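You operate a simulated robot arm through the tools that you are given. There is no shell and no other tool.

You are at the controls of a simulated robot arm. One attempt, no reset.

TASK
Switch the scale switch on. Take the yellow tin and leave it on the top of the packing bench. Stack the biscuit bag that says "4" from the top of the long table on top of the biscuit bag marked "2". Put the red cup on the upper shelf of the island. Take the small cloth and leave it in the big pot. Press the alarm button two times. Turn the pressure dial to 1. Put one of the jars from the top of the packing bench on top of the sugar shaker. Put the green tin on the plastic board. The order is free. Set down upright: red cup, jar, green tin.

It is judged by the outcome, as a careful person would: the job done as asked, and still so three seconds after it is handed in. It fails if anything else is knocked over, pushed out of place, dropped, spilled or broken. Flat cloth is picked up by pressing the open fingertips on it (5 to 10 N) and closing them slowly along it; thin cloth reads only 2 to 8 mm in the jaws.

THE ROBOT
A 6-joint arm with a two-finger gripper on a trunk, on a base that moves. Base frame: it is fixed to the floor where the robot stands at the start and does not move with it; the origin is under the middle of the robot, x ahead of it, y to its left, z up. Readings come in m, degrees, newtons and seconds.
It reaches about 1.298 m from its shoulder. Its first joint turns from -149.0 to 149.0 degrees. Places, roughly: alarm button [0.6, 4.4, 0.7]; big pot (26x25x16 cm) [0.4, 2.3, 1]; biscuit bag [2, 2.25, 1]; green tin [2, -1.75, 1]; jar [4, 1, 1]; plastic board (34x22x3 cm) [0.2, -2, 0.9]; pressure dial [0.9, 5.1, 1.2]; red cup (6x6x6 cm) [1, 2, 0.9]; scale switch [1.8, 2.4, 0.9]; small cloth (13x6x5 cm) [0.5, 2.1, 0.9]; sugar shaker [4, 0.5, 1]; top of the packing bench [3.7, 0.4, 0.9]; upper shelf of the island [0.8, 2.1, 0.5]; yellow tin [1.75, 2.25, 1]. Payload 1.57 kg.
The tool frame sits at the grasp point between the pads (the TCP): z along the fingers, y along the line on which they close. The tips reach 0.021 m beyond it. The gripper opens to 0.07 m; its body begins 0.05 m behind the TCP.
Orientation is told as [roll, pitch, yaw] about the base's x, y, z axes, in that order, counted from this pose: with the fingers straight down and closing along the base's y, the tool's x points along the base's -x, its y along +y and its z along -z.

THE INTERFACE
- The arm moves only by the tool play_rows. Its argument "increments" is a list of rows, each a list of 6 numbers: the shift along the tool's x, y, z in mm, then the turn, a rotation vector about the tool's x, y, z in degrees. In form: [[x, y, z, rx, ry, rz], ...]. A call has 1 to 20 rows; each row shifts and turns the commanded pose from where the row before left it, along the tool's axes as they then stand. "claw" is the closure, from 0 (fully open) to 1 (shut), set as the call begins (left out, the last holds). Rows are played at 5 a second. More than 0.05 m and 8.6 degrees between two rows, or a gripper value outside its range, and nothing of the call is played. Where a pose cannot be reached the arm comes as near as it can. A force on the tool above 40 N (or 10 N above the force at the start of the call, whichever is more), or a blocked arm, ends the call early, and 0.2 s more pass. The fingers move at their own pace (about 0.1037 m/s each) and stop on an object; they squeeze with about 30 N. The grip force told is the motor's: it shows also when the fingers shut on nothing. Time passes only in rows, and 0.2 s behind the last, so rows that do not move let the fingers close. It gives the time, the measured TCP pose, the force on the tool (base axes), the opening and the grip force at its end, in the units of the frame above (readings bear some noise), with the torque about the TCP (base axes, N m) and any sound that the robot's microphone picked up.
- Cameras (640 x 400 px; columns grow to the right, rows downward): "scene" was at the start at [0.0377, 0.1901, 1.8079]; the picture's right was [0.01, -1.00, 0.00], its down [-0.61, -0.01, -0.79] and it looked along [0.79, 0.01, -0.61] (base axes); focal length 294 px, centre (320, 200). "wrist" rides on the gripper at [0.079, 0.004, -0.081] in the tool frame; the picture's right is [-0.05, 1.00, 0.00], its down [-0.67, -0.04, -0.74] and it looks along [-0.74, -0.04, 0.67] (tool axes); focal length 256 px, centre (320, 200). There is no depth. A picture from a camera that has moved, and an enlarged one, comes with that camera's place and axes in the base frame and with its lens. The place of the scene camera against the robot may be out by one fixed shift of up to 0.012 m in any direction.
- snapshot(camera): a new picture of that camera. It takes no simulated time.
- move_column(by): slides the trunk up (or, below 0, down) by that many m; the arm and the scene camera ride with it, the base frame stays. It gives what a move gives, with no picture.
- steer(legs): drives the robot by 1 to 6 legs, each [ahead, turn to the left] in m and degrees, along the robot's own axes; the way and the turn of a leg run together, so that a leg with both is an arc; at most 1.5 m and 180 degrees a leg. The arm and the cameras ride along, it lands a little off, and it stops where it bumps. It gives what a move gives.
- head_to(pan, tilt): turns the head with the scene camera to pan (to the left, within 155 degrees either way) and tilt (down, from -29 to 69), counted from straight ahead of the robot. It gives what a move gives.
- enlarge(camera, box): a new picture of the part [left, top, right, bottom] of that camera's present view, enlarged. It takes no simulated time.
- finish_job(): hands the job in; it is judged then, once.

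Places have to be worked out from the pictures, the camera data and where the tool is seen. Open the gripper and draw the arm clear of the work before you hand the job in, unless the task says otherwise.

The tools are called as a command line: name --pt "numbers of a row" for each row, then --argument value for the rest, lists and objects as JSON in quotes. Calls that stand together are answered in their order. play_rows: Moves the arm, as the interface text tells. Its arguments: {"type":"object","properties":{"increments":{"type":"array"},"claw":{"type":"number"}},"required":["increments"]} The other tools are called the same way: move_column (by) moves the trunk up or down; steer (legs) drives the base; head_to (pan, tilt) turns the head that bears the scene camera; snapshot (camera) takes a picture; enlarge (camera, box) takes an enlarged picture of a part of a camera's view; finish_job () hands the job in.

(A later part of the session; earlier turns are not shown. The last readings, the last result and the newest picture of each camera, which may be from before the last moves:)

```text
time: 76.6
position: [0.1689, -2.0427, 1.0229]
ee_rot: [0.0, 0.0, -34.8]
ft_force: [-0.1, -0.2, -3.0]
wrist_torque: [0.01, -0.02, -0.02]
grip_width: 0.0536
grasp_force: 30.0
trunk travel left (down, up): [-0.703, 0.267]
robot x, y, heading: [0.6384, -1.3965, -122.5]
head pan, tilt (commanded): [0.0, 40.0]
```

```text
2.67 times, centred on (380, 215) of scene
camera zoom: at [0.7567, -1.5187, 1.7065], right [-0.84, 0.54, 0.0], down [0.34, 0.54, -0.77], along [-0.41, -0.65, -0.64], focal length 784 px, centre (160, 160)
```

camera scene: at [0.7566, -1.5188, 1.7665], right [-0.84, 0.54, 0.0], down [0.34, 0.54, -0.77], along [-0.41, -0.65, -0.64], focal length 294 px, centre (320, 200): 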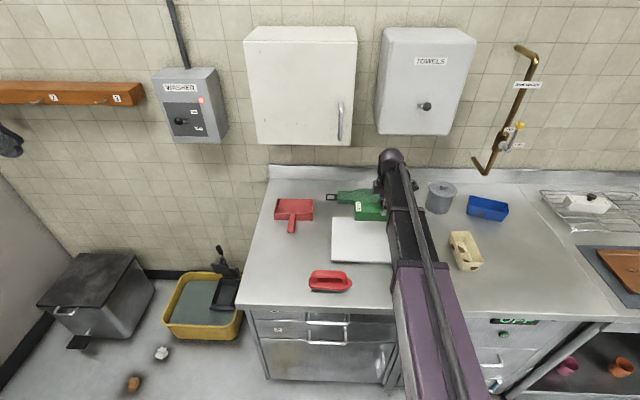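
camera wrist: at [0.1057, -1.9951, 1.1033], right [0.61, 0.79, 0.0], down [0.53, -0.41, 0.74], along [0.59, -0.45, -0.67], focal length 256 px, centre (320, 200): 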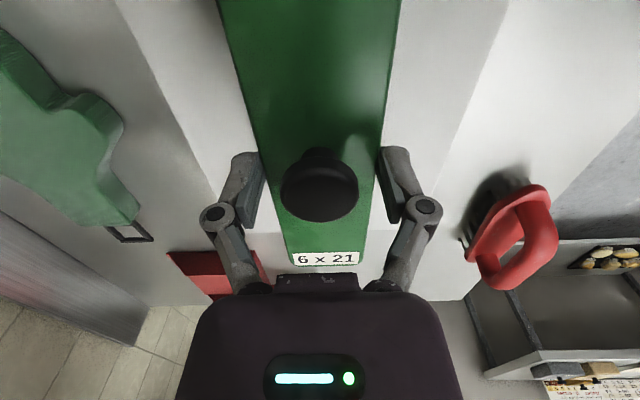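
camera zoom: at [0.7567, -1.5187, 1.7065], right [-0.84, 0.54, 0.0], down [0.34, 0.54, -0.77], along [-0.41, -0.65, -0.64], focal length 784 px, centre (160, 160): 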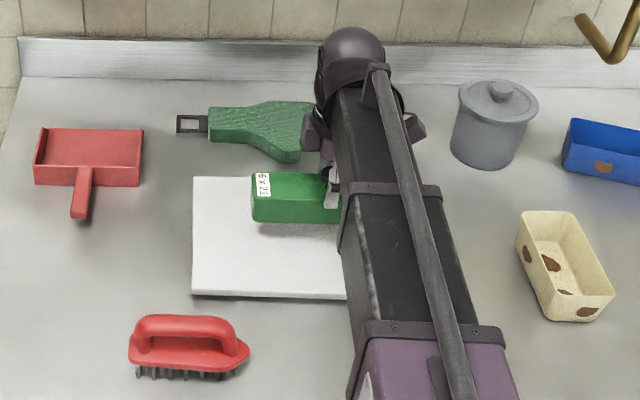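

The tin is centred over the board. I lower another 25 mm, then in small steps until contact.

move_column --by -0.022

enlarge --camera "scene" --box '[300, 160, 428, 240]'

```text
time: 77.2
position: [0.1689, -2.0437, 1.0002]
ee_rot: [0.0, 0.0, -34.6]
ft_force: [0.3, 0.1, -2.8]
wrist_torque: [-0.02, 0.01, -0.01]
grip_width: 0.0536
grasp_force: 29.9
trunk travel left (down, up): [-0.681, 0.289]
robot x, y, heading: [0.6394, -1.3909, -122.3]
head pan, tilt (commanded): [0.0, 40.0]
```

```text
5.00 times, centred on (364, 200) of scene
camera zoom: at [0.7567, -1.5187, 1.6844], right [-0.84, 0.54, 0.0], down [0.34, 0.54, -0.77], along [-0.41, -0.65, -0.64], focal length 1470 px, centre (100, 200)
```

zoom: 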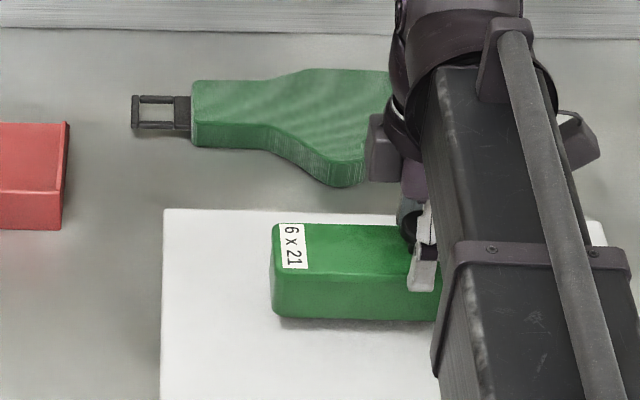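

Still hanging (about -2.8 N). I lower in 6 mm steps.

move_column --by -0.008

move_column --by -0.006

```text
time: 77.8
position: [0.1697, -2.0432, 0.992]
ee_rot: [0.0, 0.0, -34.5]
ft_force: [-0.6, 0.2, -2.4]
wrist_torque: [-0.01, 0.0, 0.02]
grip_width: 0.0535
grasp_force: 30.2
trunk travel left (down, up): [-0.673, 0.297]
robot x, y, heading: [0.6382, -1.3916, -122.2]
head pan, tilt (commanded): [0.0, 40.0]
```

```text
time: 78.4
position: [0.1686, -2.0446, 0.9858]
ee_rot: [0.1, 0.1, -34.6]
ft_force: [0.1, 0.1, -3.4]
wrist_torque: [0.02, 0.02, 0.01]
grip_width: 0.0538
grasp_force: 29.6
trunk travel left (down, up): [-0.667, 0.303]
robot x, y, heading: [0.6415, -1.3934, -122.3]
head pan, tilt (commanded): [0.0, 40.0]
```

No contact yet; two more 5 mm steps.

move_column --by -0.005

move_column --by -0.005

enlarge --camera "scene" --box '[300, 160, 428, 240]'

```text
time: 78.9
position: [0.169, -2.043, 0.9823]
ee_rot: [-0.1, 0.0, -34.6]
ft_force: [-2.1, -3.3, 16.1]
wrist_torque: [-0.05, 0.07, -0.03]
grip_width: 0.0539
grasp_force: 30.4
trunk travel left (down, up): [-0.662, 0.308]
robot x, y, heading: [0.6408, -1.3926, -122.4]
head pan, tilt (commanded): [0.0, 40.0]
```

```text
time: 79.5
position: [0.1689, -2.0435, 0.9772]
ee_rot: [0.0, 0.0, -34.6]
ft_force: [-1.0, -1.0, 13.8]
wrist_torque: [0.0, 0.05, -0.05]
grip_width: 0.0539
grasp_force: 30.1
trunk travel left (down, up): [-0.657, 0.313]
robot x, y, heading: [0.6396, -1.391, -122.4]
head pan, tilt (commanded): [0.0, 40.0]
```

```text
5.00 times, centred on (364, 200) of scene
camera zoom: at [0.7578, -1.5172, 1.6604], right [-0.84, 0.54, 0.0], down [0.34, 0.54, -0.77], along [-0.41, -0.65, -0.64], focal length 1470 px, centre (100, 200)
```

zoom: 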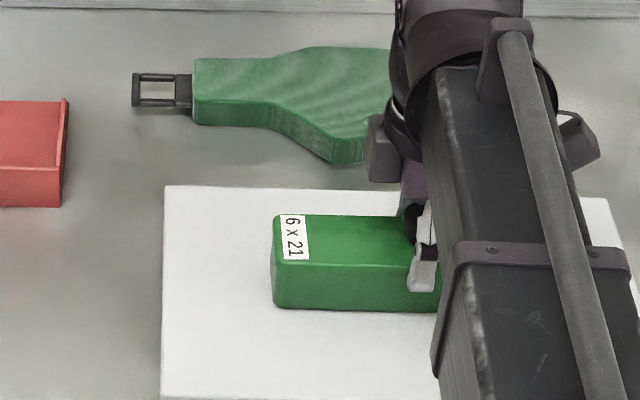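

The tin rests on the board (contact force up). I open the fingers and rise.

play_rows --pt "0 0 0 0 0 0" --pt "0 0 0 0 0 0" --pt "0 0 0 0 0 0" --claw 0

move_column --by 0.15

snapshot --camera "wrist"

enlarge --camera "scene" --box '[260, 160, 500, 310]'

```text
time: 80.2
position: [0.1677, -2.0439, 0.9759]
ee_rot: [0.1, -0.1, -34.6]
ft_force: [-0.5, -0.3, 0.0]
wrist_torque: [0.03, -0.01, 0.02]
grip_width: 0.0699
grasp_force: 0.1
trunk travel left (down, up): [-0.657, 0.313]
robot x, y, heading: [0.6403, -1.3943, -122.4]
head pan, tilt (commanded): [0.0, 40.0]
```

```text
time: 82.0
position: [0.1694, -2.0435, 1.1274]
ee_rot: [0.1, 0.1, -34.6]
ft_force: [0.1, 0.0, -0.2]
wrist_torque: [0.0, 0.0, -0.03]
grip_width: 0.07
grasp_force: 0.0
trunk travel left (down, up): [-0.807, 0.163]
robot x, y, heading: [0.6376, -1.3936, -122.4]
head pan, tilt (commanded): [0.0, 40.0]
```

```text
taken
camera wrist: at [0.1058, -1.9951, 1.2073], right [0.61, 0.79, 0.0], down [0.53, -0.41, 0.74], along [0.59, -0.45, -0.67], focal length 256 px, centre (320, 200)
```

wrist: 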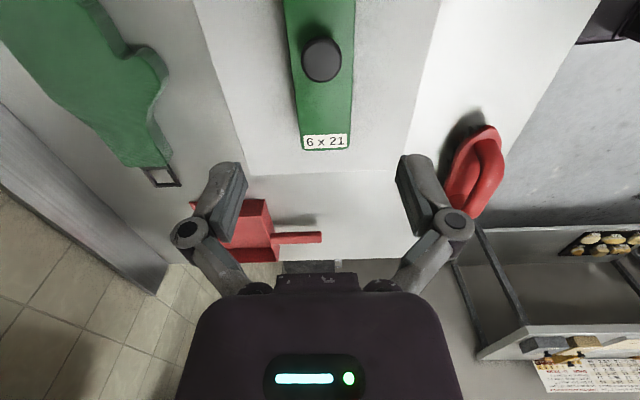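

```text
2.67 times, centred on (380, 235) of scene
camera zoom: at [0.7568, -1.5186, 1.8104], right [-0.84, 0.54, 0.0], down [0.34, 0.54, -0.77], along [-0.41, -0.65, -0.64], focal length 784 px, centre (160, 107)
```

zoom: 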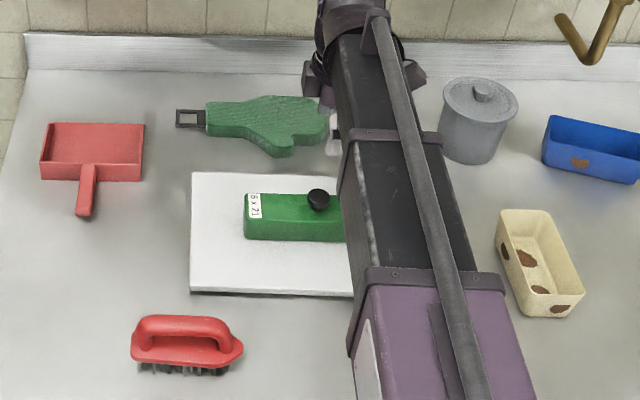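

The green tin stands on the board. I pull the arm back from the counter and turn the wrist back to neutral.

play_rows --pt "0 40 0 0 0 0" --pt "0 40 0 0 0 0" --pt "0 40 0 0 0 0" --pt "0 20 0 0 0 7.92" --pt "0 0 0 0 0 7.92" --pt "0 0 0 0 0 7.92" --pt "0 0 0 0 0 7.92" --pt "0 0 0 0 0 7.92" --pt "0 0 0 0 0 7.92" --pt "0 0 0 0 0 7.92" --pt "0 0 0 0 0 7.92" --pt "0 0 0 0 0 7.92" --pt "0 0 0 0 0 7.92" --pt "0 0 0 0 0 7.92" --pt "0 0 0 0 0 0"

move_column --by 0.15

```text
time: 85.2
position: [0.249, -1.928, 1.1261]
ee_rot: [0.0, 0.0, -121.8]
ft_force: [-0.6, -0.6, 0.1]
wrist_torque: [0.02, -0.01, 0.0]
grip_width: 0.0701
grasp_force: 0.2
trunk travel left (down, up): [-0.807, 0.163]
robot x, y, heading: [0.6385, -1.3931, -122.4]
head pan, tilt (commanded): [0.0, 40.0]
```

```text
time: 87.0
position: [0.2488, -1.9283, 1.2753]
ee_rot: [0.0, 0.0, -121.6]
ft_force: [0.4, 0.3, -0.6]
wrist_torque: [0.01, -0.04, 0.01]
grip_width: 0.0699
grasp_force: 0.0
trunk travel left (down, up): [-0.957, 0.013]
robot x, y, heading: [0.641, -1.3936, -122.4]
head pan, tilt (commanded): [0.0, 40.0]
```

Next, the packing bench: I turn to heading ~46° and drive toward it, stopping short to look.

steer --legs '[[0, 169], [1.5, 0], [1.2, 0]]'

head_to --pan -40 --tilt 30

snapshot --camera "scene"

head_to --pan 40 --tilt 30

snapshot --camera "scene"

```text
time: 113.5
position: [2.9318, 1.0463, 1.2759]
ee_rot: [0.0, 0.1, 48.3]
ft_force: [0.0, -0.4, -0.3]
wrist_torque: [0.0, 0.01, 0.05]
grip_width: 0.0699
grasp_force: 0.0
trunk travel left (down, up): [-0.957, 0.013]
robot x, y, heading: [2.4524, 0.5861, 47.8]
head pan, tilt (commanded): [0.0, 40.0]
```

```text
time: 114.6
position: [2.9316, 1.0446, 1.2757]
ee_rot: [-0.1, 0.0, 48.4]
ft_force: [-0.3, 0.0, 1.0]
wrist_torque: [0.01, 0.01, 0.02]
grip_width: 0.0702
grasp_force: 0.0
trunk travel left (down, up): [-0.957, 0.013]
robot x, y, heading: [2.4527, 0.5862, 47.8]
head pan, tilt (commanded): [-40.0, 30.0]
```

```text
taken
camera scene: at [2.3822, 0.6776, 1.9758], right [0.13, -0.99, 0.0], down [-0.5, -0.07, -0.87], along [0.86, 0.12, -0.5], focal length 294 px, centre (320, 200)
```

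scene: 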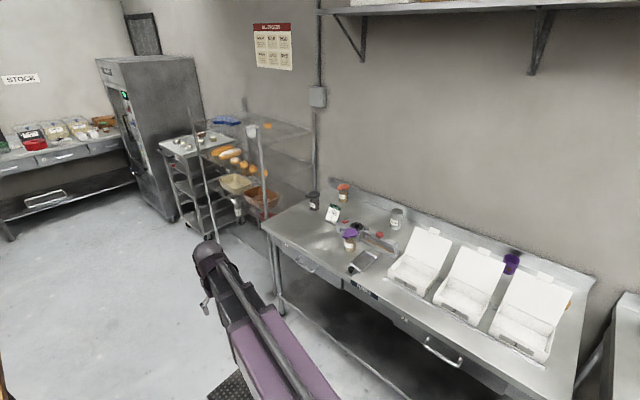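

```text
time: 116.1
position: [2.9316, 1.0455, 1.2766]
ee_rot: [-0.1, -0.1, 48.4]
ft_force: [-0.1, 0.2, 0.3]
wrist_torque: [-0.01, 0.02, 0.02]
grip_width: 0.0697
grasp_force: 0.1
trunk travel left (down, up): [-0.957, 0.013]
robot x, y, heading: [2.4505, 0.5831, 47.6]
head pan, tilt (commanded): [40.0, 30.0]
```

```text
taken
camera scene: at [2.2963, 0.7559, 1.9758], right [1.0, -0.04, 0.0], down [-0.02, -0.5, -0.87], along [0.04, 0.87, -0.5], focal length 294 px, centre (320, 200)
```

scene: 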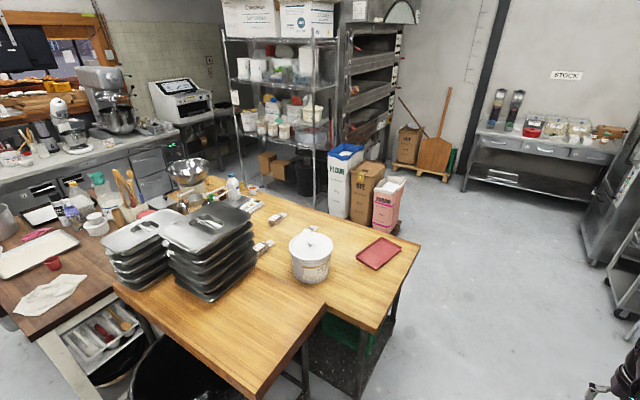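

Now zoom in on the jars on the packing bench and the items on the long table.

enlarge --camera "scene" --box '[80, 150, 272, 270]'

enlarge --camera "scene" --box '[230, 170, 422, 290]'

head_to --pan -40 --tilt 30

enlarge --camera "scene" --box '[260, 170, 452, 290]'

enlarge --camera "scene" --box '[380, 200, 612, 345]'

```text
3.33 times, centred on (176, 210) of scene
camera zoom: at [2.2963, 0.7559, 1.9758], right [1.0, -0.04, 0.0], down [-0.02, -0.5, -0.87], along [0.04, 0.87, -0.5], focal length 980 px, centre (800, 167)
```

zoom: 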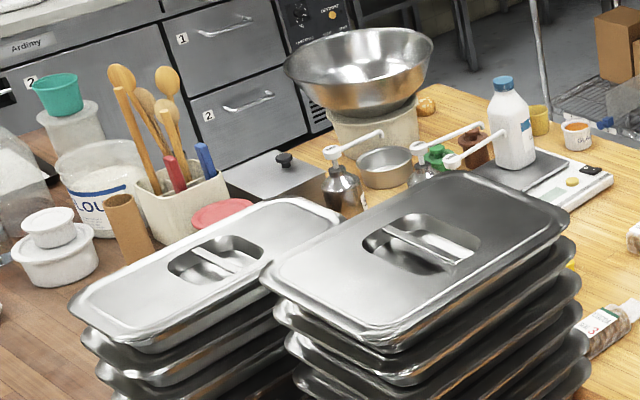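

```text
3.33 times, centred on (326, 230) of scene
camera zoom: at [2.2963, 0.7559, 1.9758], right [1.0, -0.04, 0.0], down [-0.02, -0.5, -0.87], along [0.04, 0.87, -0.5], focal length 980 px, centre (300, 100)
```

zoom: 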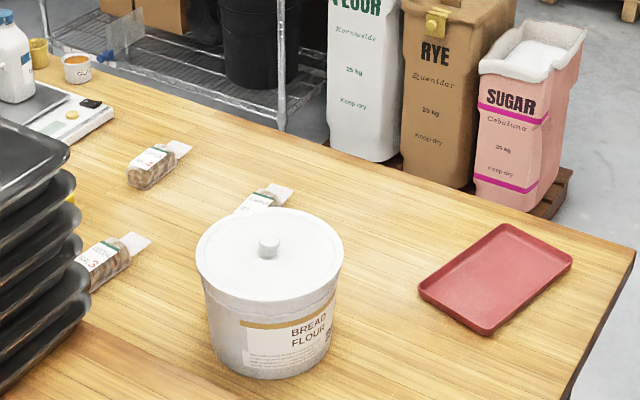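

```text
time: 117.6
position: [2.9325, 1.044, 1.2758]
ee_rot: [0.0, 0.0, 48.3]
ft_force: [0.0, 0.5, -0.3]
wrist_torque: [-0.01, 0.0, -0.03]
grip_width: 0.0699
grasp_force: 0.1
trunk travel left (down, up): [-0.957, 0.013]
robot x, y, heading: [2.455, 0.5862, 48.1]
head pan, tilt (commanded): [-40.0, 30.0]
```

```text
3.33 times, centred on (356, 230) of scene
camera zoom: at [2.3822, 0.6776, 1.9758], right [0.13, -0.99, 0.0], down [-0.5, -0.07, -0.87], along [0.86, 0.12, -0.5], focal length 980 px, centre (200, 100)
```

zoom: 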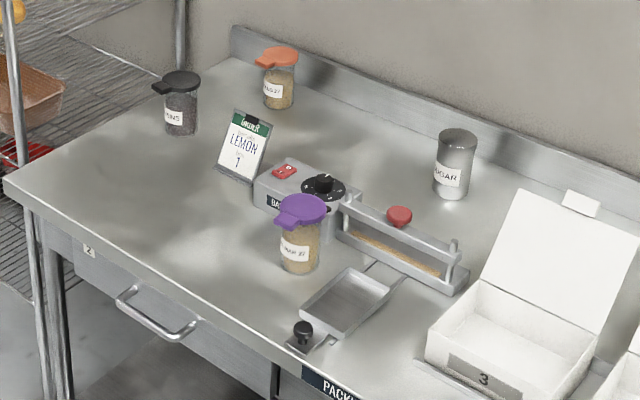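

```text
2.76 times, centred on (496, 272) of scene
camera zoom: at [2.3822, 0.6776, 1.9758], right [0.13, -0.99, 0.0], down [-0.5, -0.07, -0.87], along [0.86, 0.12, -0.5], focal length 811 px, centre (-166, 0)
```

zoom: 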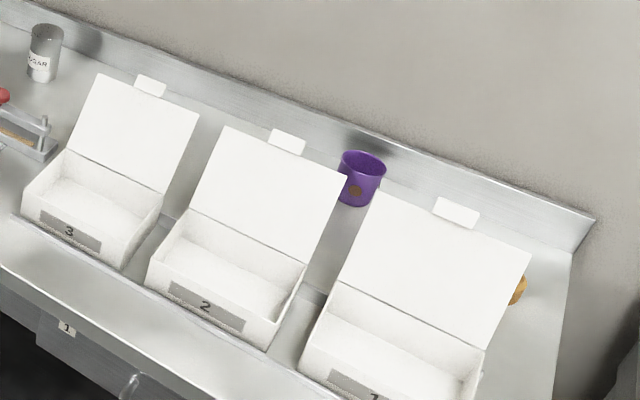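

The purple-lidded jar stands near (3.72, 0.69) close to the bench's front edge; the steel SUGAR shaker is near (4.0, 0.42) by the backsplash. I drive up in front of both, facing the bench.

steer --legs '[[0, -13], [0.8, 0], [0, -69]]'

head_to --pan 0 --tilt 45

snapshot --camera "scene"

snapshot --camera "wrist"

```text
time: 128.3
position: [3.616, 0.6143, 1.2757]
ee_rot: [0.1, 0.0, -33.8]
ft_force: [-3.4, -5.1, 1.2]
wrist_torque: [0.38, -0.24, 0.02]
grip_width: 0.07
grasp_force: 0.0
trunk travel left (down, up): [-0.957, 0.013]
robot x, y, heading: [3.0857, 1.009, -34.3]
head pan, tilt (commanded): [-40.0, 30.0]
```

```text
time: 129.3
position: [3.6173, 0.6168, 1.2761]
ee_rot: [0.1, 0.0, -33.9]
ft_force: [-0.3, 1.5, 0.3]
wrist_torque: [0.01, -0.03, 0.0]
grip_width: 0.0698
grasp_force: 0.0
trunk travel left (down, up): [-0.957, 0.013]
robot x, y, heading: [3.0815, 1.009, -34.2]
head pan, tilt (commanded): [0.0, 45.0]
```

```text
taken
camera scene: at [3.2043, 1.1293, 1.9532], right [-0.56, -0.83, 0.0], down [-0.58, 0.4, -0.71], along [0.58, -0.4, -0.71], focal length 294 px, centre (320, 200)
```

scene: 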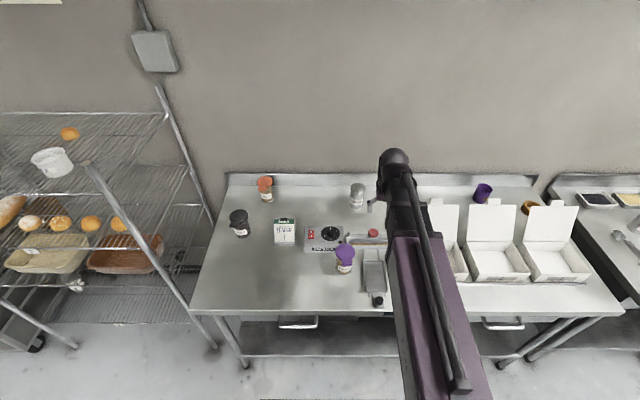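

```text
taken
camera wrist: at [3.553, 0.6641, 1.3574], right [0.6, 0.8, 0.0], down [0.53, -0.4, 0.74], along [0.6, -0.45, -0.67], focal length 256 px, centre (320, 200)
```

wrist: 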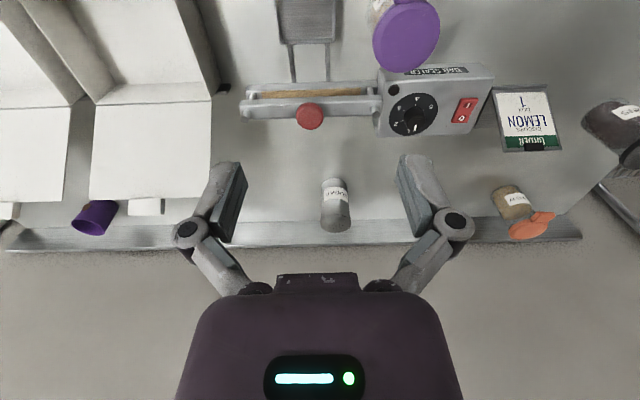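

I move the open hand above the purple-lidded jar and lower a bit to view its lid.

play_rows --pt "-6 34 0 0 0 0" --pt "-6 34 0 0 0 0" --pt "-6 34 0 0 0 0" --pt "0 0 0 0 0 0"

move_column --by -0.12

snapshot --camera "wrist"

enlarge --camera "scene" --box '[220, 140, 412, 260]'

```text
time: 130.3
position: [3.6875, 0.6888, 1.2761]
ee_rot: [0.0, 0.0, -33.8]
ft_force: [-0.2, -0.2, 1.2]
wrist_torque: [0.03, -0.05, -0.02]
grip_width: 0.0701
grasp_force: 0.0
trunk travel left (down, up): [-0.957, 0.013]
robot x, y, heading: [3.0821, 1.0133, -34.4]
head pan, tilt (commanded): [0.0, 45.0]
```

```text
time: 131.8
position: [3.6879, 0.6887, 1.1557]
ee_rot: [0.0, -0.1, -33.9]
ft_force: [-0.1, 0.7, 0.3]
wrist_torque: [0.0, 0.01, -0.02]
grip_width: 0.0699
grasp_force: 0.0
trunk travel left (down, up): [-0.837, 0.133]
robot x, y, heading: [3.0837, 1.0094, -34.1]
head pan, tilt (commanded): [0.0, 45.0]
```

```text
taken
camera wrist: at [3.6245, 0.7372, 1.2375], right [0.6, 0.8, 0.0], down [0.53, -0.4, 0.74], along [0.6, -0.45, -0.67], focal length 256 px, centre (320, 200)
```

wrist: 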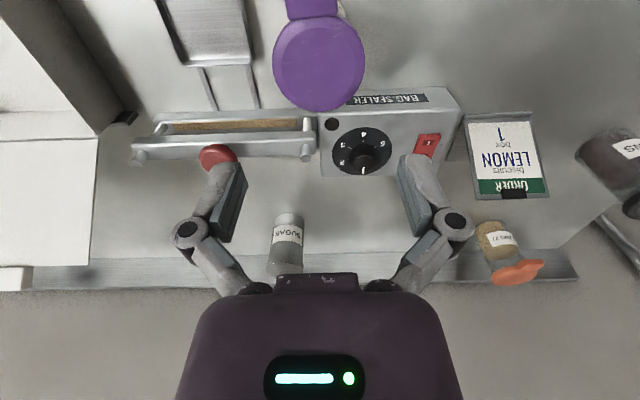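

```text
3.33 times, centred on (316, 200) of scene
camera zoom: at [3.2039, 1.129, 1.8333], right [-0.56, -0.83, 0.0], down [-0.58, 0.4, -0.71], along [0.58, -0.4, -0.71], focal length 980 px, centre (333, 200)
```

zoom: 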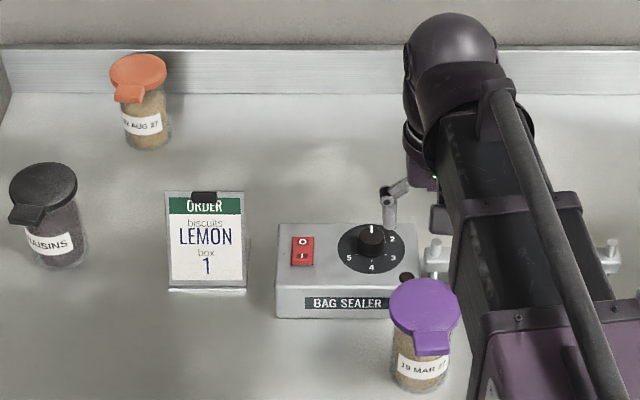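

The purple lid is centred at about (3.691, 0.686), top z ≈ 1.013, and it is about 75 mm wide — too wide for the fingers — while the body below is about 59 mm. I draw back 13 cm and tilt the hand 45° forward to grip the body from the front.

play_rows --pt "32 0 0 0 0 0" --pt "32 0 0 0 0 0" --pt "32 0 0 0 0 0" --pt "32 0 0 0 0 0" --pt "0 0 0 0 -7.5 0" --pt "0 0 0 0 -7.5 0" --pt "0 0 0 0 -7.5 0" --pt "0 0 0 0 -7.5 0" --pt "0 0 0 0 -7.5 0" --pt "0 0 0 0 -7.5 0" --pt "0 0 0 0 0 0"

snapshot --camera "wrist"

snapshot --camera "scene"

```text
time: 134.2
position: [3.6823, 0.7156, 1.2111]
ee_rot: [0.0, -44.9, -33.8]
ft_force: [1.2, 0.3, -0.7]
wrist_torque: [0.0, 0.04, 0.0]
grip_width: 0.0701
grasp_force: 0.0
out of reach, approached as far as the arm can: row 5, 6, 7, 8, 9, 10
trunk travel left (down, up): [-0.837, 0.133]
robot x, y, heading: [3.0823, 1.01, -34.2]
head pan, tilt (commanded): [0.0, 45.0]
```

```text
taken
camera wrist: at [3.59, 0.7821, 1.2121], right [0.59, 0.81, 0.04], down [-0.07, 0.0, 1.0], along [0.81, -0.59, 0.05], focal length 256 px, centre (320, 200)
```

wrist: 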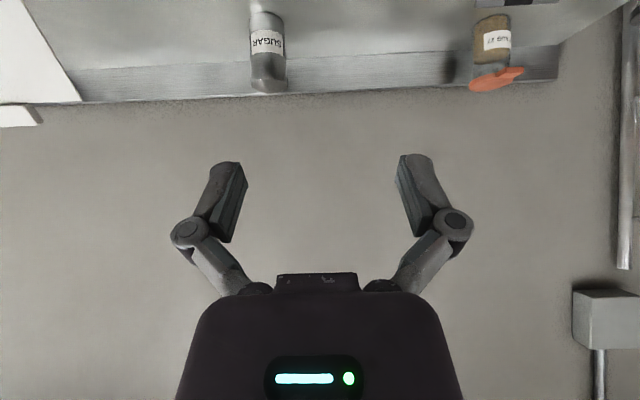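

```text
taken
camera scene: at [3.2039, 1.129, 1.8332], right [-0.56, -0.83, 0.0], down [-0.58, 0.4, -0.71], along [0.58, -0.4, -0.71], focal length 294 px, centre (320, 200)
```

scene: 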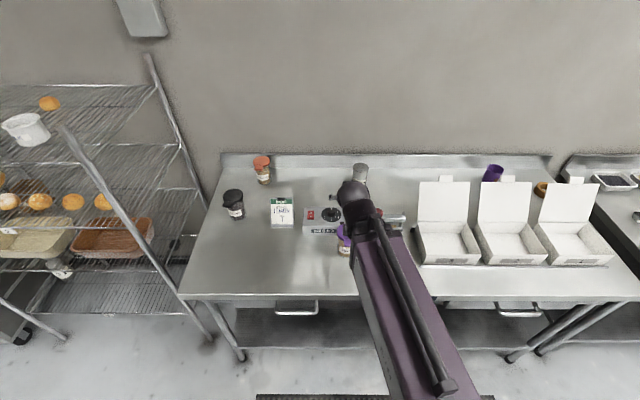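

The arm cannot fold back further, so I back the base up 14 cm, then lower the trunk to the grasp height.

steer --legs '[[-0.14, 0]]'

move_column --by -0.2

snapshot --camera "wrist"

```text
time: 135.7
position: [3.5644, 0.7976, 1.2109]
ee_rot: [0.1, -44.9, -33.6]
ft_force: [-0.4, 0.9, 0.7]
wrist_torque: [0.01, -0.04, -0.01]
grip_width: 0.0701
grasp_force: 0.0
trunk travel left (down, up): [-0.837, 0.133]
robot x, y, heading: [2.9673, 1.0877, -34.2]
head pan, tilt (commanded): [0.0, 45.0]
```

```text
time: 137.9
position: [3.5641, 0.7973, 1.0103]
ee_rot: [0.0, -44.9, -33.6]
ft_force: [-0.3, 0.4, 0.3]
wrist_torque: [0.01, -0.02, -0.01]
grip_width: 0.0697
grasp_force: 0.1
trunk travel left (down, up): [-0.637, 0.333]
robot x, y, heading: [2.9646, 1.0888, -34.3]
head pan, tilt (commanded): [0.0, 45.0]
```

```text
taken
camera wrist: at [3.4721, 0.8637, 1.0121], right [0.58, 0.81, 0.04], down [-0.06, 0.0, 1.0], along [0.81, -0.59, 0.05], focal length 256 px, centre (320, 200)
```

wrist: 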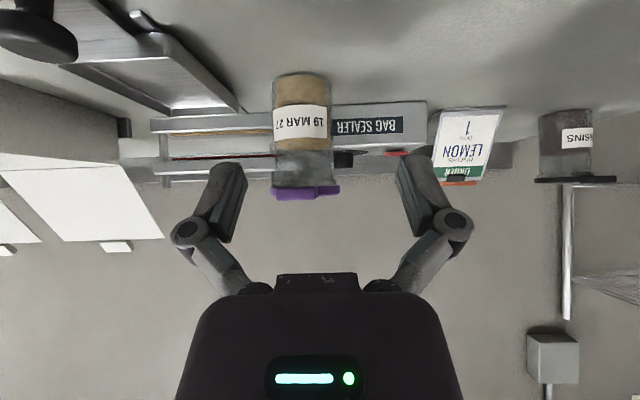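

The jar stands ahead, a bit left of the hand's line in this view. I enlarge to measure the jar's body width and centre.

enlarge --camera "wrist" --box '[240, 55, 400, 215]'

```text
2.50 times, centred on (320, 135) of wrist
camera zoom: at [3.4721, 0.8637, 1.0121], right [0.58, 0.81, 0.04], down [-0.06, 0.0, 1.0], along [0.81, -0.59, 0.05], focal length 640 px, centre (320, 362)
```

zoom: 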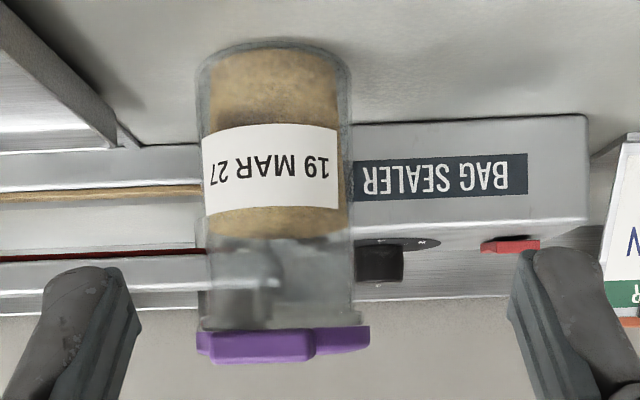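

The jar's axis is about 26 mm to the right of the hand's line (tool -y). I shift sideways and lower to z ≈ 0.955, then check.

play_rows --pt "0 -13 0 0 0 0" --pt "0 -13 0 0 0 0" --pt "0 0 0 0 0 0"

move_column --by -0.055

enlarge --camera "wrist" --box '[160, 55, 480, 255]'

```text
time: 138.7
position: [3.5533, 0.7742, 1.009]
ee_rot: [0.0, -44.9, -33.6]
ft_force: [-0.6, -0.9, 0.4]
wrist_torque: [0.01, -0.01, 0.0]
grip_width: 0.0701
grasp_force: 0.1
out of reach, approached as far as the arm can: row 2
trunk travel left (down, up): [-0.637, 0.333]
robot x, y, heading: [2.9662, 1.0866, -34.1]
head pan, tilt (commanded): [0.0, 45.0]
```

```text
time: 139.7
position: [3.554, 0.773, 0.9554]
ee_rot: [-0.1, -44.8, -33.6]
ft_force: [-1.1, 0.4, 0.0]
wrist_torque: [0.0, 0.01, 0.01]
grip_width: 0.0698
grasp_force: 0.1
trunk travel left (down, up): [-0.582, 0.388]
robot x, y, heading: [2.964, 1.0905, -34.3]
head pan, tilt (commanded): [0.0, 45.0]
```

```text
2.00 times, centred on (320, 155) of wrist
camera zoom: at [3.4613, 0.8403, 0.957], right [0.58, 0.81, 0.04], down [-0.06, 0.0, 1.0], along [0.81, -0.59, 0.05], focal length 512 px, centre (320, 290)
```

zoom: 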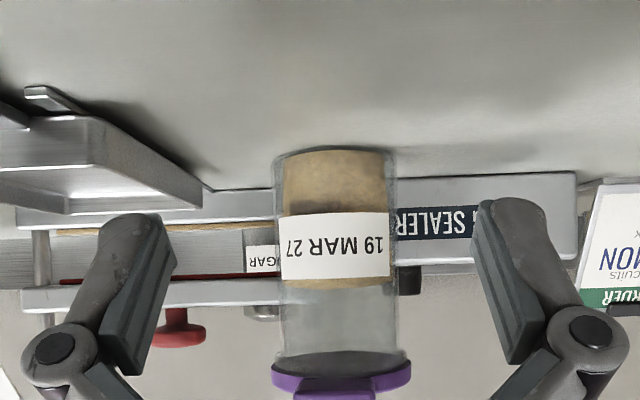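

Nearly aligned. I advance 9 cm horizontally toward the jar and re-measure.

play_rows --pt "-21.2 1 21.2 0 0 0" --pt "-21.2 1 21.2 0 0 0" --pt "-21.2 0 21.2 0 0 0" --pt "0 0 0 0 0 0"

snapshot --camera "wrist"

```text
time: 140.7
position: [3.6287, 0.7276, 0.9553]
ee_rot: [0.0, -44.9, -33.7]
ft_force: [0.6, 0.8, -0.3]
wrist_torque: [-0.02, 0.02, -0.01]
grip_width: 0.0698
grasp_force: 0.2
trunk travel left (down, up): [-0.582, 0.388]
robot x, y, heading: [2.9658, 1.0878, -34.2]
head pan, tilt (commanded): [0.0, 45.0]
```

```text
taken
camera wrist: at [3.5363, 0.7937, 0.957], right [0.58, 0.81, 0.04], down [-0.06, 0.0, 1.0], along [0.81, -0.59, 0.05], focal length 256 px, centre (320, 200)
```

wrist: 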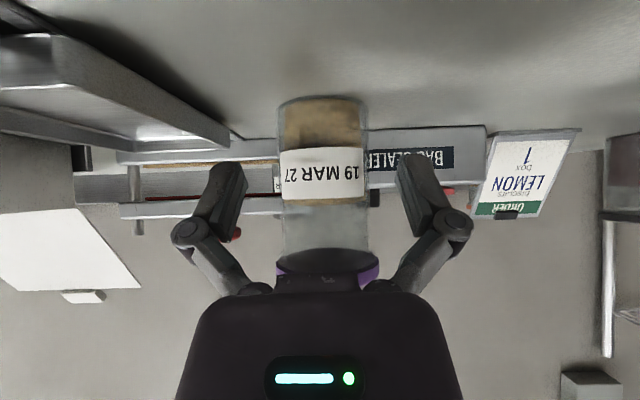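

The body is about 62 mm wide, but at 45° the palm would run into the lid's front tab. I back off, raise, and roll the hand 180° so I can come in nearly level under the lid with the camera on top.

steer --legs '[[-0.15, 0]]'

move_column --by 0.15

play_rows --pt "0 0 0 0 0 8.2" --pt "0 0 0 0 0 8.2" --pt "0 0 0 0 0 8.2" --pt "0 0 0 0 0 8.2" --pt "0 0 0 0 0 8.2" --pt "0 0 0 0 0 8.2" --pt "0 0 0 0 0 8.2" --pt "0 0 0 0 0 8.2" --pt "0 0 0 0 0 8.2" --pt "0 0 0 0 0 8.2" --pt "0 0 0 0 0 8.2" --pt "0 0 0 0 0 0"

```text
time: 142.2
position: [3.4994, 0.8134, 0.9545]
ee_rot: [0.0, -44.8, -33.6]
ft_force: [-0.3, 0.6, 0.5]
wrist_torque: [-0.03, 0.02, 0.0]
grip_width: 0.07
grasp_force: 0.0
trunk travel left (down, up): [-0.582, 0.388]
robot x, y, heading: [2.84, 1.1755, -34.1]
head pan, tilt (commanded): [0.0, 45.0]
```

```text
time: 144.0
position: [3.4996, 0.8135, 1.1041]
ee_rot: [0.0, -44.7, -33.6]
ft_force: [0.0, -0.4, -0.5]
wrist_torque: [-0.04, 0.01, 0.0]
grip_width: 0.07
grasp_force: 0.0
trunk travel left (down, up): [-0.732, 0.238]
robot x, y, heading: [2.835, 1.1765, -34.0]
head pan, tilt (commanded): [0.0, 45.0]
```

```text
time: 146.6
position: [3.4993, 0.8136, 1.1043]
ee_rot: [44.8, 0.2, -123.9]
ft_force: [-1.1, -0.4, 0.3]
wrist_torque: [0.03, 0.0, 0.02]
grip_width: 0.0697
grasp_force: 0.0
trunk travel left (down, up): [-0.732, 0.238]
robot x, y, heading: [2.8355, 1.1733, -33.9]
head pan, tilt (commanded): [0.0, 45.0]
```

Half the roll went fine; I play the other half.

play_rows --pt "0 0 0 0 0 8.2" --pt "0 0 0 0 0 8.2" --pt "0 0 0 0 0 8.2" --pt "0 0 0 0 0 8.2" --pt "0 0 0 0 0 8.2" --pt "0 0 0 0 0 8.2" --pt "0 0 0 0 0 8.2" --pt "0 0 0 0 0 8.2" --pt "0 0 0 0 0 8.2" --pt "0 0 0 0 0 8.2" --pt "0 0 0 0 0 7.6" --pt "0 0 0 0 0 0"

snapshot --camera "wrist"

```text
time: 149.2
position: [3.4567, 0.7461, 1.105]
ee_rot: [-0.7, 45.1, 149.0]
ft_force: [-1.1, 0.8, 0.1]
wrist_torque: [-0.01, 0.0, -0.05]
grip_width: 0.0701
grasp_force: 0.1
out of reach, approached as far as the arm can: row 10, 11
trunk travel left (down, up): [-0.732, 0.238]
robot x, y, heading: [2.836, 1.1783, -34.2]
head pan, tilt (commanded): [0.0, 45.0]
```

```text
taken
camera wrist: at [3.4535, 0.7432, 1.2194], right [-0.54, -0.84, -0.04], down [-0.84, 0.54, 0.05], along [-0.02, 0.07, -1.0], focal length 256 px, centre (320, 200)
```

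wrist: 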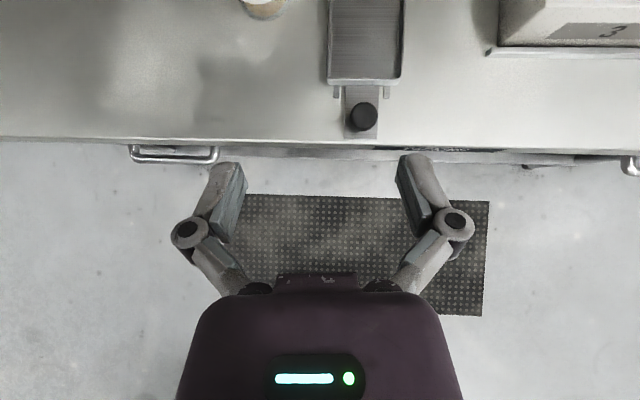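

The roll hits a joint stop just short of 180° this way. I unroll and roll the other way to about -165°, which lets me come at the jar slightly from the left.

play_rows --pt "0 0 0 0 0 -8.5" --pt "0 0 0 0 0 -8.5" --pt "0 0 0 0 0 -8.5" --pt "0 0 0 0 0 -8.5" --pt "0 0 0 0 0 -8.5" --pt "0 0 0 0 0 -8.5" --pt "0 0 0 0 0 -8.5" --pt "0 0 0 0 0 -8.5" --pt "0 0 0 0 0 -8.5" --pt "0 0 0 0 0 -8.5" --pt "0 0 0 0 0 -8.5" --pt "0 0 0 0 0 -8.5" --pt "0 0 0 0 0 -8.5" --pt "0 0 0 0 0 -8.5" --pt "0 0 0 0 0 -8.5" --pt "0 0 0 0 0 -8.5" --pt "0 0 0 0 0 -8.5" --pt "0 0 0 0 0 -8.5" --pt "0 0 0 0 0 -8.5" --pt "0 0 0 0 0 -8.5"

play_rows --pt "0 0 0 0 0 -8.5" --pt "0 0 0 0 0 -8.5" --pt "0 0 0 0 0 -8.5" --pt "0 0 0 0 0 -8.5" --pt "0 0 0 0 0 -8.5" --pt "0 0 0 0 0 -8.5" --pt "0 0 0 0 0 -8.5" --pt "0 0 0 0 0 -8.5" --pt "0 0 0 0 0 -8.5" --pt "0 0 0 0 0 -8.5" --pt "0 0 0 0 0 -8.5" --pt "0 0 0 0 0 -8.5" --pt "0 0 0 0 0 -8.5" --pt "0 0 0 0 0 -8.5" --pt "0 0 0 0 0 -8.5" --pt "0 0 0 0 0 -8.5" --pt "0 0 0 0 0 0"

snapshot --camera "wrist"

```text
time: 153.4
position: [3.4571, 0.7457, 1.1058]
ee_rot: [10.3, -44.2, -44.7]
ft_force: [0.1, 0.6, 0.6]
wrist_torque: [0.0, 0.02, 0.0]
grip_width: 0.0697
grasp_force: 0.0
trunk travel left (down, up): [-0.732, 0.238]
robot x, y, heading: [2.8388, 1.1785, -34.2]
head pan, tilt (commanded): [0.0, 45.0]
```

```text
time: 157.0
position: [3.4556, 0.7461, 1.1052]
ee_rot: [-39.2, 24.3, 86.5]
ft_force: [0.3, 0.2, 0.4]
wrist_torque: [-0.01, 0.03, -0.02]
grip_width: 0.0701
grasp_force: 0.0
trunk travel left (down, up): [-0.732, 0.238]
robot x, y, heading: [2.8339, 1.1764, -34.2]
head pan, tilt (commanded): [0.0, 45.0]
```

```text
taken
camera wrist: at [3.3988, 0.7018, 1.1936], right [-0.78, -0.17, -0.6], down [-0.39, 0.88, 0.27], along [0.48, 0.45, -0.75], focal length 256 px, centre (320, 200)
```

wrist: 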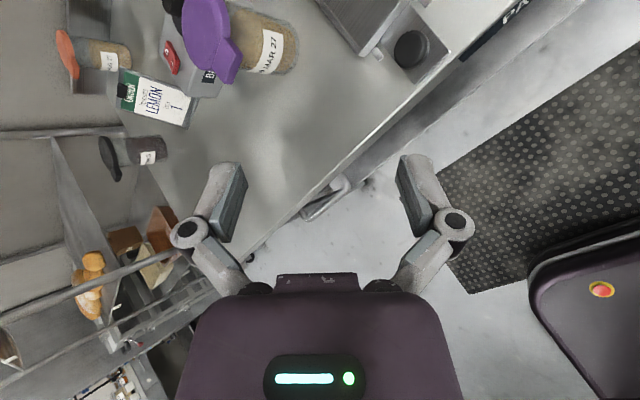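

I continue the roll to about -165°, then yaw the hand a bit right and tilt it up to 75°, so it points nearly level with the camera on top.

play_rows --pt "0 0 0 0 0 -8.3" --pt "0 0 0 0 0 -8.3" --pt "0 0 0 0 0 -8.3" --pt "0 0 0 0 0 -8.3" --pt "0 0 0 0 0 -8.5" --pt "0 0 0 -4.0 1.07 4.14" --pt "0 0 0 -4.0 1.07 4.14" --pt "0 0 0 0 0 -7.5" --pt "0 0 0 0 0 -7.5" --pt "0 0 0 0 0 0"

snapshot --camera "wrist"

```text
time: 159.2
position: [3.4629, 0.7541, 1.1066]
ee_rot: [2.2, 45.4, 141.2]
ft_force: [-0.2, -0.1, 0.1]
wrist_torque: [0.0, -0.02, 0.0]
grip_width: 0.0701
grasp_force: 0.1
out of reach, approached as far as the arm can: row 5
trunk travel left (down, up): [-0.732, 0.238]
robot x, y, heading: [2.8386, 1.1757, -33.7]
head pan, tilt (commanded): [0.0, 45.0]
```

```text
taken
camera wrist: at [3.4603, 0.7557, 1.2201], right [-0.68, -0.74, -0.01], down [-0.74, 0.67, 0.05], along [-0.03, 0.04, -1.0], focal length 256 px, centre (320, 200)
```

wrist: 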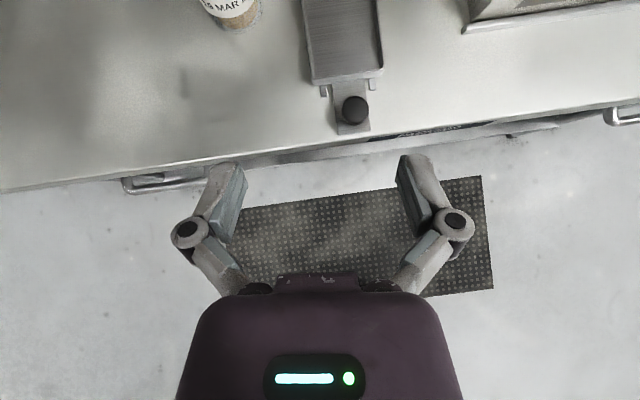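

Orientation is now nearly as wanted (heading -38.8°, tilt 45°). I remove the small roll error and tilt to 75°.

play_rows --pt "0 0 0 2.2 0 0" --pt "0 0 0 0 7.5 0" --pt "0 0 0 0 7.5 0" --pt "0 0 0 0 7.5 0" --pt "0 0 0 0 7.5 0" --pt "0 0 0 0 0 0"

snapshot --camera "wrist"

snapshot --camera "scene"

```text
time: 160.6
position: [3.4627, 0.7547, 1.1898]
ee_rot: [-0.2, 75.3, 140.9]
ft_force: [-0.3, -0.4, -0.8]
wrist_torque: [-0.04, -0.02, 0.03]
grip_width: 0.0698
grasp_force: 0.0
out of reach, approached as far as the arm can: row 2, 3, 4, 5
trunk travel left (down, up): [-0.732, 0.238]
robot x, y, heading: [2.8395, 1.1739, -34.2]
head pan, tilt (commanded): [0.0, 45.0]
```

```text
taken
camera wrist: at [3.4141, 0.7884, 1.2875], right [-0.64, -0.77, -0.05], down [-0.67, 0.59, -0.46], along [0.38, -0.25, -0.89], focal length 256 px, centre (320, 200)
```

wrist: 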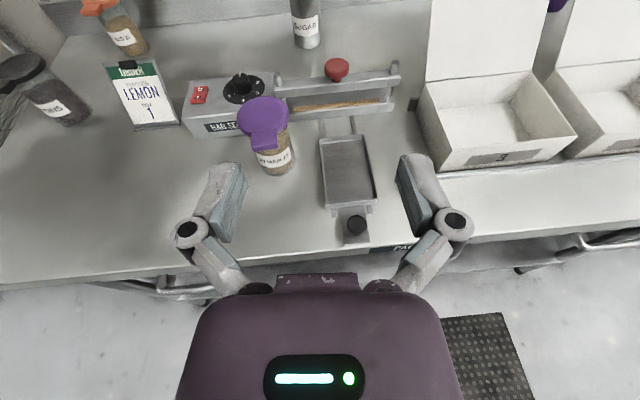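

```text
taken
camera scene: at [2.9577, 1.2961, 1.7282], right [-0.56, -0.83, 0.0], down [-0.59, 0.4, -0.71], along [0.59, -0.4, -0.71], focal length 294 px, centre (320, 200)
```

scene: 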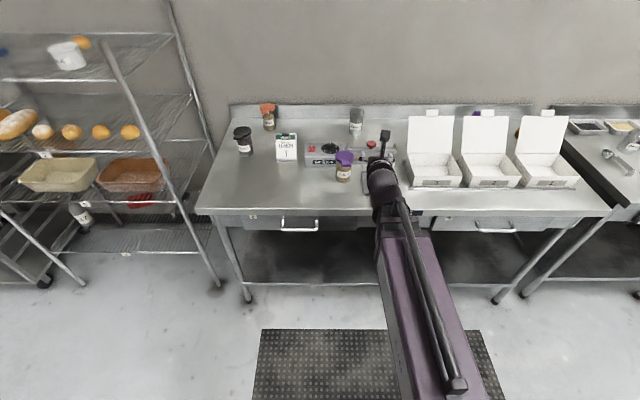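

The level hand pose works. The jar lies 0.219 m ahead and 91 mm to the left of the TCP; I shift left, lower the trunk, and look.

play_rows --pt "0 -30.3 0 0 0 0" --pt "0 -30.3 0 0 0 0" --pt "0 -30.3 0 0 0 0" --pt "0 0 0 0 0 0"

move_column --by -0.18

snapshot --camera "wrist"

```text
time: 161.6
position: [3.5198, 0.8264, 1.1901]
ee_rot: [-0.1, 75.3, 140.8]
ft_force: [-1.2, -1.1, 0.4]
wrist_torque: [0.0, 0.07, 0.0]
grip_width: 0.0701
grasp_force: 0.1
trunk travel left (down, up): [-0.732, 0.238]
robot x, y, heading: [2.8388, 1.1763, -34.4]
head pan, tilt (commanded): [0.0, 45.0]
```

```text
time: 163.6
position: [3.5208, 0.8261, 1.0093]
ee_rot: [-0.2, 75.3, 141.1]
ft_force: [0.0, 0.1, 0.1]
wrist_torque: [0.01, 0.01, -0.02]
grip_width: 0.0704
grasp_force: 0.0
trunk travel left (down, up): [-0.552, 0.418]
robot x, y, heading: [2.8367, 1.1703, -34.2]
head pan, tilt (commanded): [0.0, 45.0]
```

```text
taken
camera wrist: at [3.4715, 0.8597, 1.1076], right [-0.64, -0.77, -0.05], down [-0.67, 0.59, -0.46], along [0.38, -0.25, -0.89], focal length 256 px, centre (320, 200)
```

wrist: 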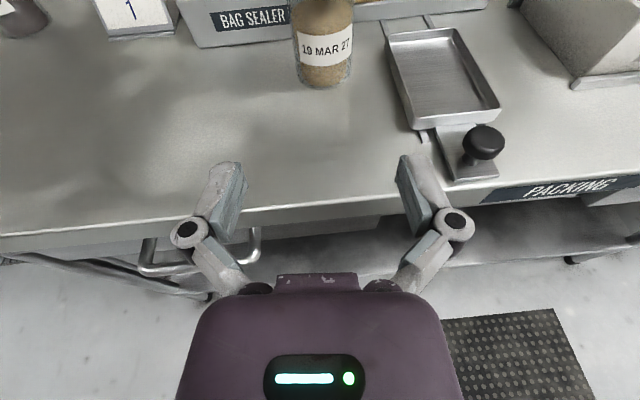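

Well aligned (about 2–3 mm). I lower to z ≈ 0.955 and advance 12 cm level toward the jar.

move_column --by -0.054

play_rows --pt "7.6 1 29 0 0 0" --pt "7.6 1 29 0 0 0" --pt "7.6 0 29 0 0 0" --pt "7.6 0 29 0 0 0" --pt "0 0 0 0 0 0"

snapshot --camera "wrist"

```text
time: 164.5
position: [3.52, 0.8267, 0.9558]
ee_rot: [-0.2, 75.2, 141.1]
ft_force: [0.3, -0.7, -0.1]
wrist_torque: [0.0, 0.0, 0.02]
grip_width: 0.07
grasp_force: 0.2
trunk travel left (down, up): [-0.498, 0.472]
robot x, y, heading: [2.8367, 1.1762, -34.0]
head pan, tilt (commanded): [0.0, 45.0]
```

```text
time: 165.7
position: [3.6109, 0.7481, 0.9556]
ee_rot: [-0.3, 75.3, 140.9]
ft_force: [0.6, 0.0, -0.6]
wrist_torque: [0.02, 0.0, -0.02]
grip_width: 0.0701
grasp_force: 0.1
trunk travel left (down, up): [-0.498, 0.472]
robot x, y, heading: [2.837, 1.175, -34.1]
head pan, tilt (commanded): [0.0, 45.0]
```

```text
taken
camera wrist: at [3.5621, 0.7825, 1.0535], right [-0.64, -0.77, -0.05], down [-0.67, 0.59, -0.46], along [0.38, -0.25, -0.89], focal length 256 px, centre (320, 200)
```

wrist: 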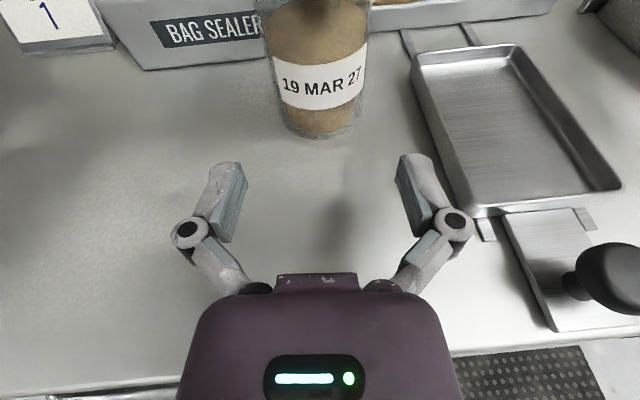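

Still centred to about 1 mm. I advance in two parts, checking on the way.

play_rows --pt "5.1 -1 19.3 0 0 0" --pt "5.1 0 19.3 0 0 0" --pt "5.1 0 19.3 0 0 0" --pt "0 0 0 0 0 0"

snapshot --camera "wrist"

```text
time: 166.7
position: [3.6586, 0.7131, 0.9558]
ee_rot: [-0.3, 75.3, 140.9]
ft_force: [0.4, 0.0, -1.0]
wrist_torque: [0.0, 0.04, 0.01]
grip_width: 0.07
grasp_force: 0.1
trunk travel left (down, up): [-0.498, 0.472]
robot x, y, heading: [2.8377, 1.1776, -34.1]
head pan, tilt (commanded): [0.0, 45.0]
```

```text
taken
camera wrist: at [3.61, 0.7464, 1.0535], right [-0.64, -0.77, -0.05], down [-0.67, 0.59, -0.46], along [0.38, -0.25, -0.89], focal length 256 px, centre (320, 200)
```

wrist: 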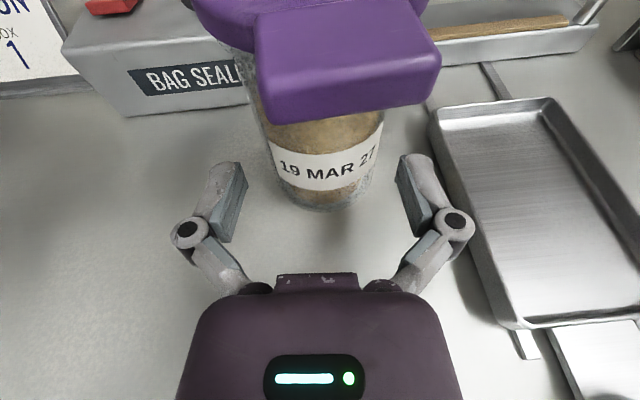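

The tab is above the palm as planned. I enlarge to check centring between the fingers before the last 4 cm.

enlarge --camera "wrist" --box '[200, 80, 440, 230]'

```text
2.67 times, centred on (320, 155) of wrist
camera zoom: at [3.61, 0.7464, 1.0535], right [-0.64, -0.77, -0.05], down [-0.67, 0.59, -0.46], along [0.38, -0.25, -0.89], focal length 683 px, centre (320, 320)
```

zoom: 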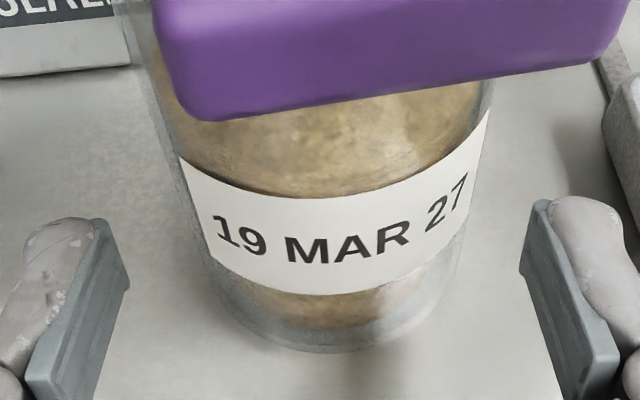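

Centred within about 1.5 mm. I make the final 4 cm advance.

play_rows --pt "3.8 1 14.5 0 0 0" --pt "3.8 0 14.5 0 0 0" --pt "2.3 0 8.7 0 0 0" --pt "0 0 0 0 0 0"

snapshot --camera "wrist"

enlarge --camera "scene" --box '[280, 110, 440, 210]'

```text
time: 167.7
position: [3.688, 0.6885, 0.9561]
ee_rot: [-0.4, 75.3, 140.9]
ft_force: [-0.4, -0.2, 0.3]
wrist_torque: [-0.01, 0.0, 0.01]
grip_width: 0.07
grasp_force: 0.0
trunk travel left (down, up): [-0.498, 0.472]
robot x, y, heading: [2.8376, 1.1749, -34.0]
head pan, tilt (commanded): [0.0, 45.0]
```

```text
taken
camera wrist: at [3.6392, 0.7221, 1.0534], right [-0.64, -0.77, -0.05], down [-0.67, 0.59, -0.46], along [0.38, -0.25, -0.89], focal length 256 px, centre (320, 200)
```

wrist: 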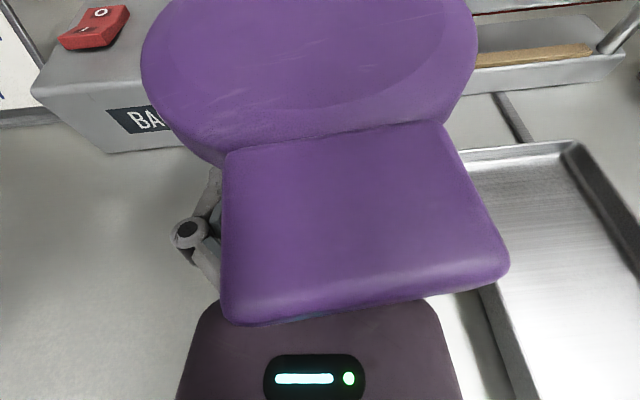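

```text
4.00 times, centred on (360, 160) of scene
camera zoom: at [2.9577, 1.296, 1.4942], right [-0.56, -0.83, 0.0], down [-0.59, 0.4, -0.71], along [0.59, -0.4, -0.71], focal length 1176 px, centre (160, 360)
```

zoom: 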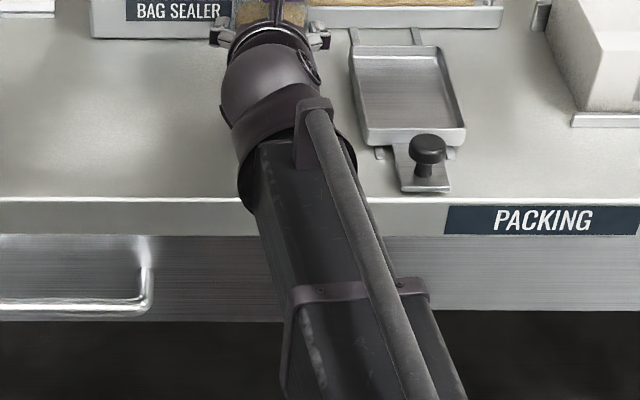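

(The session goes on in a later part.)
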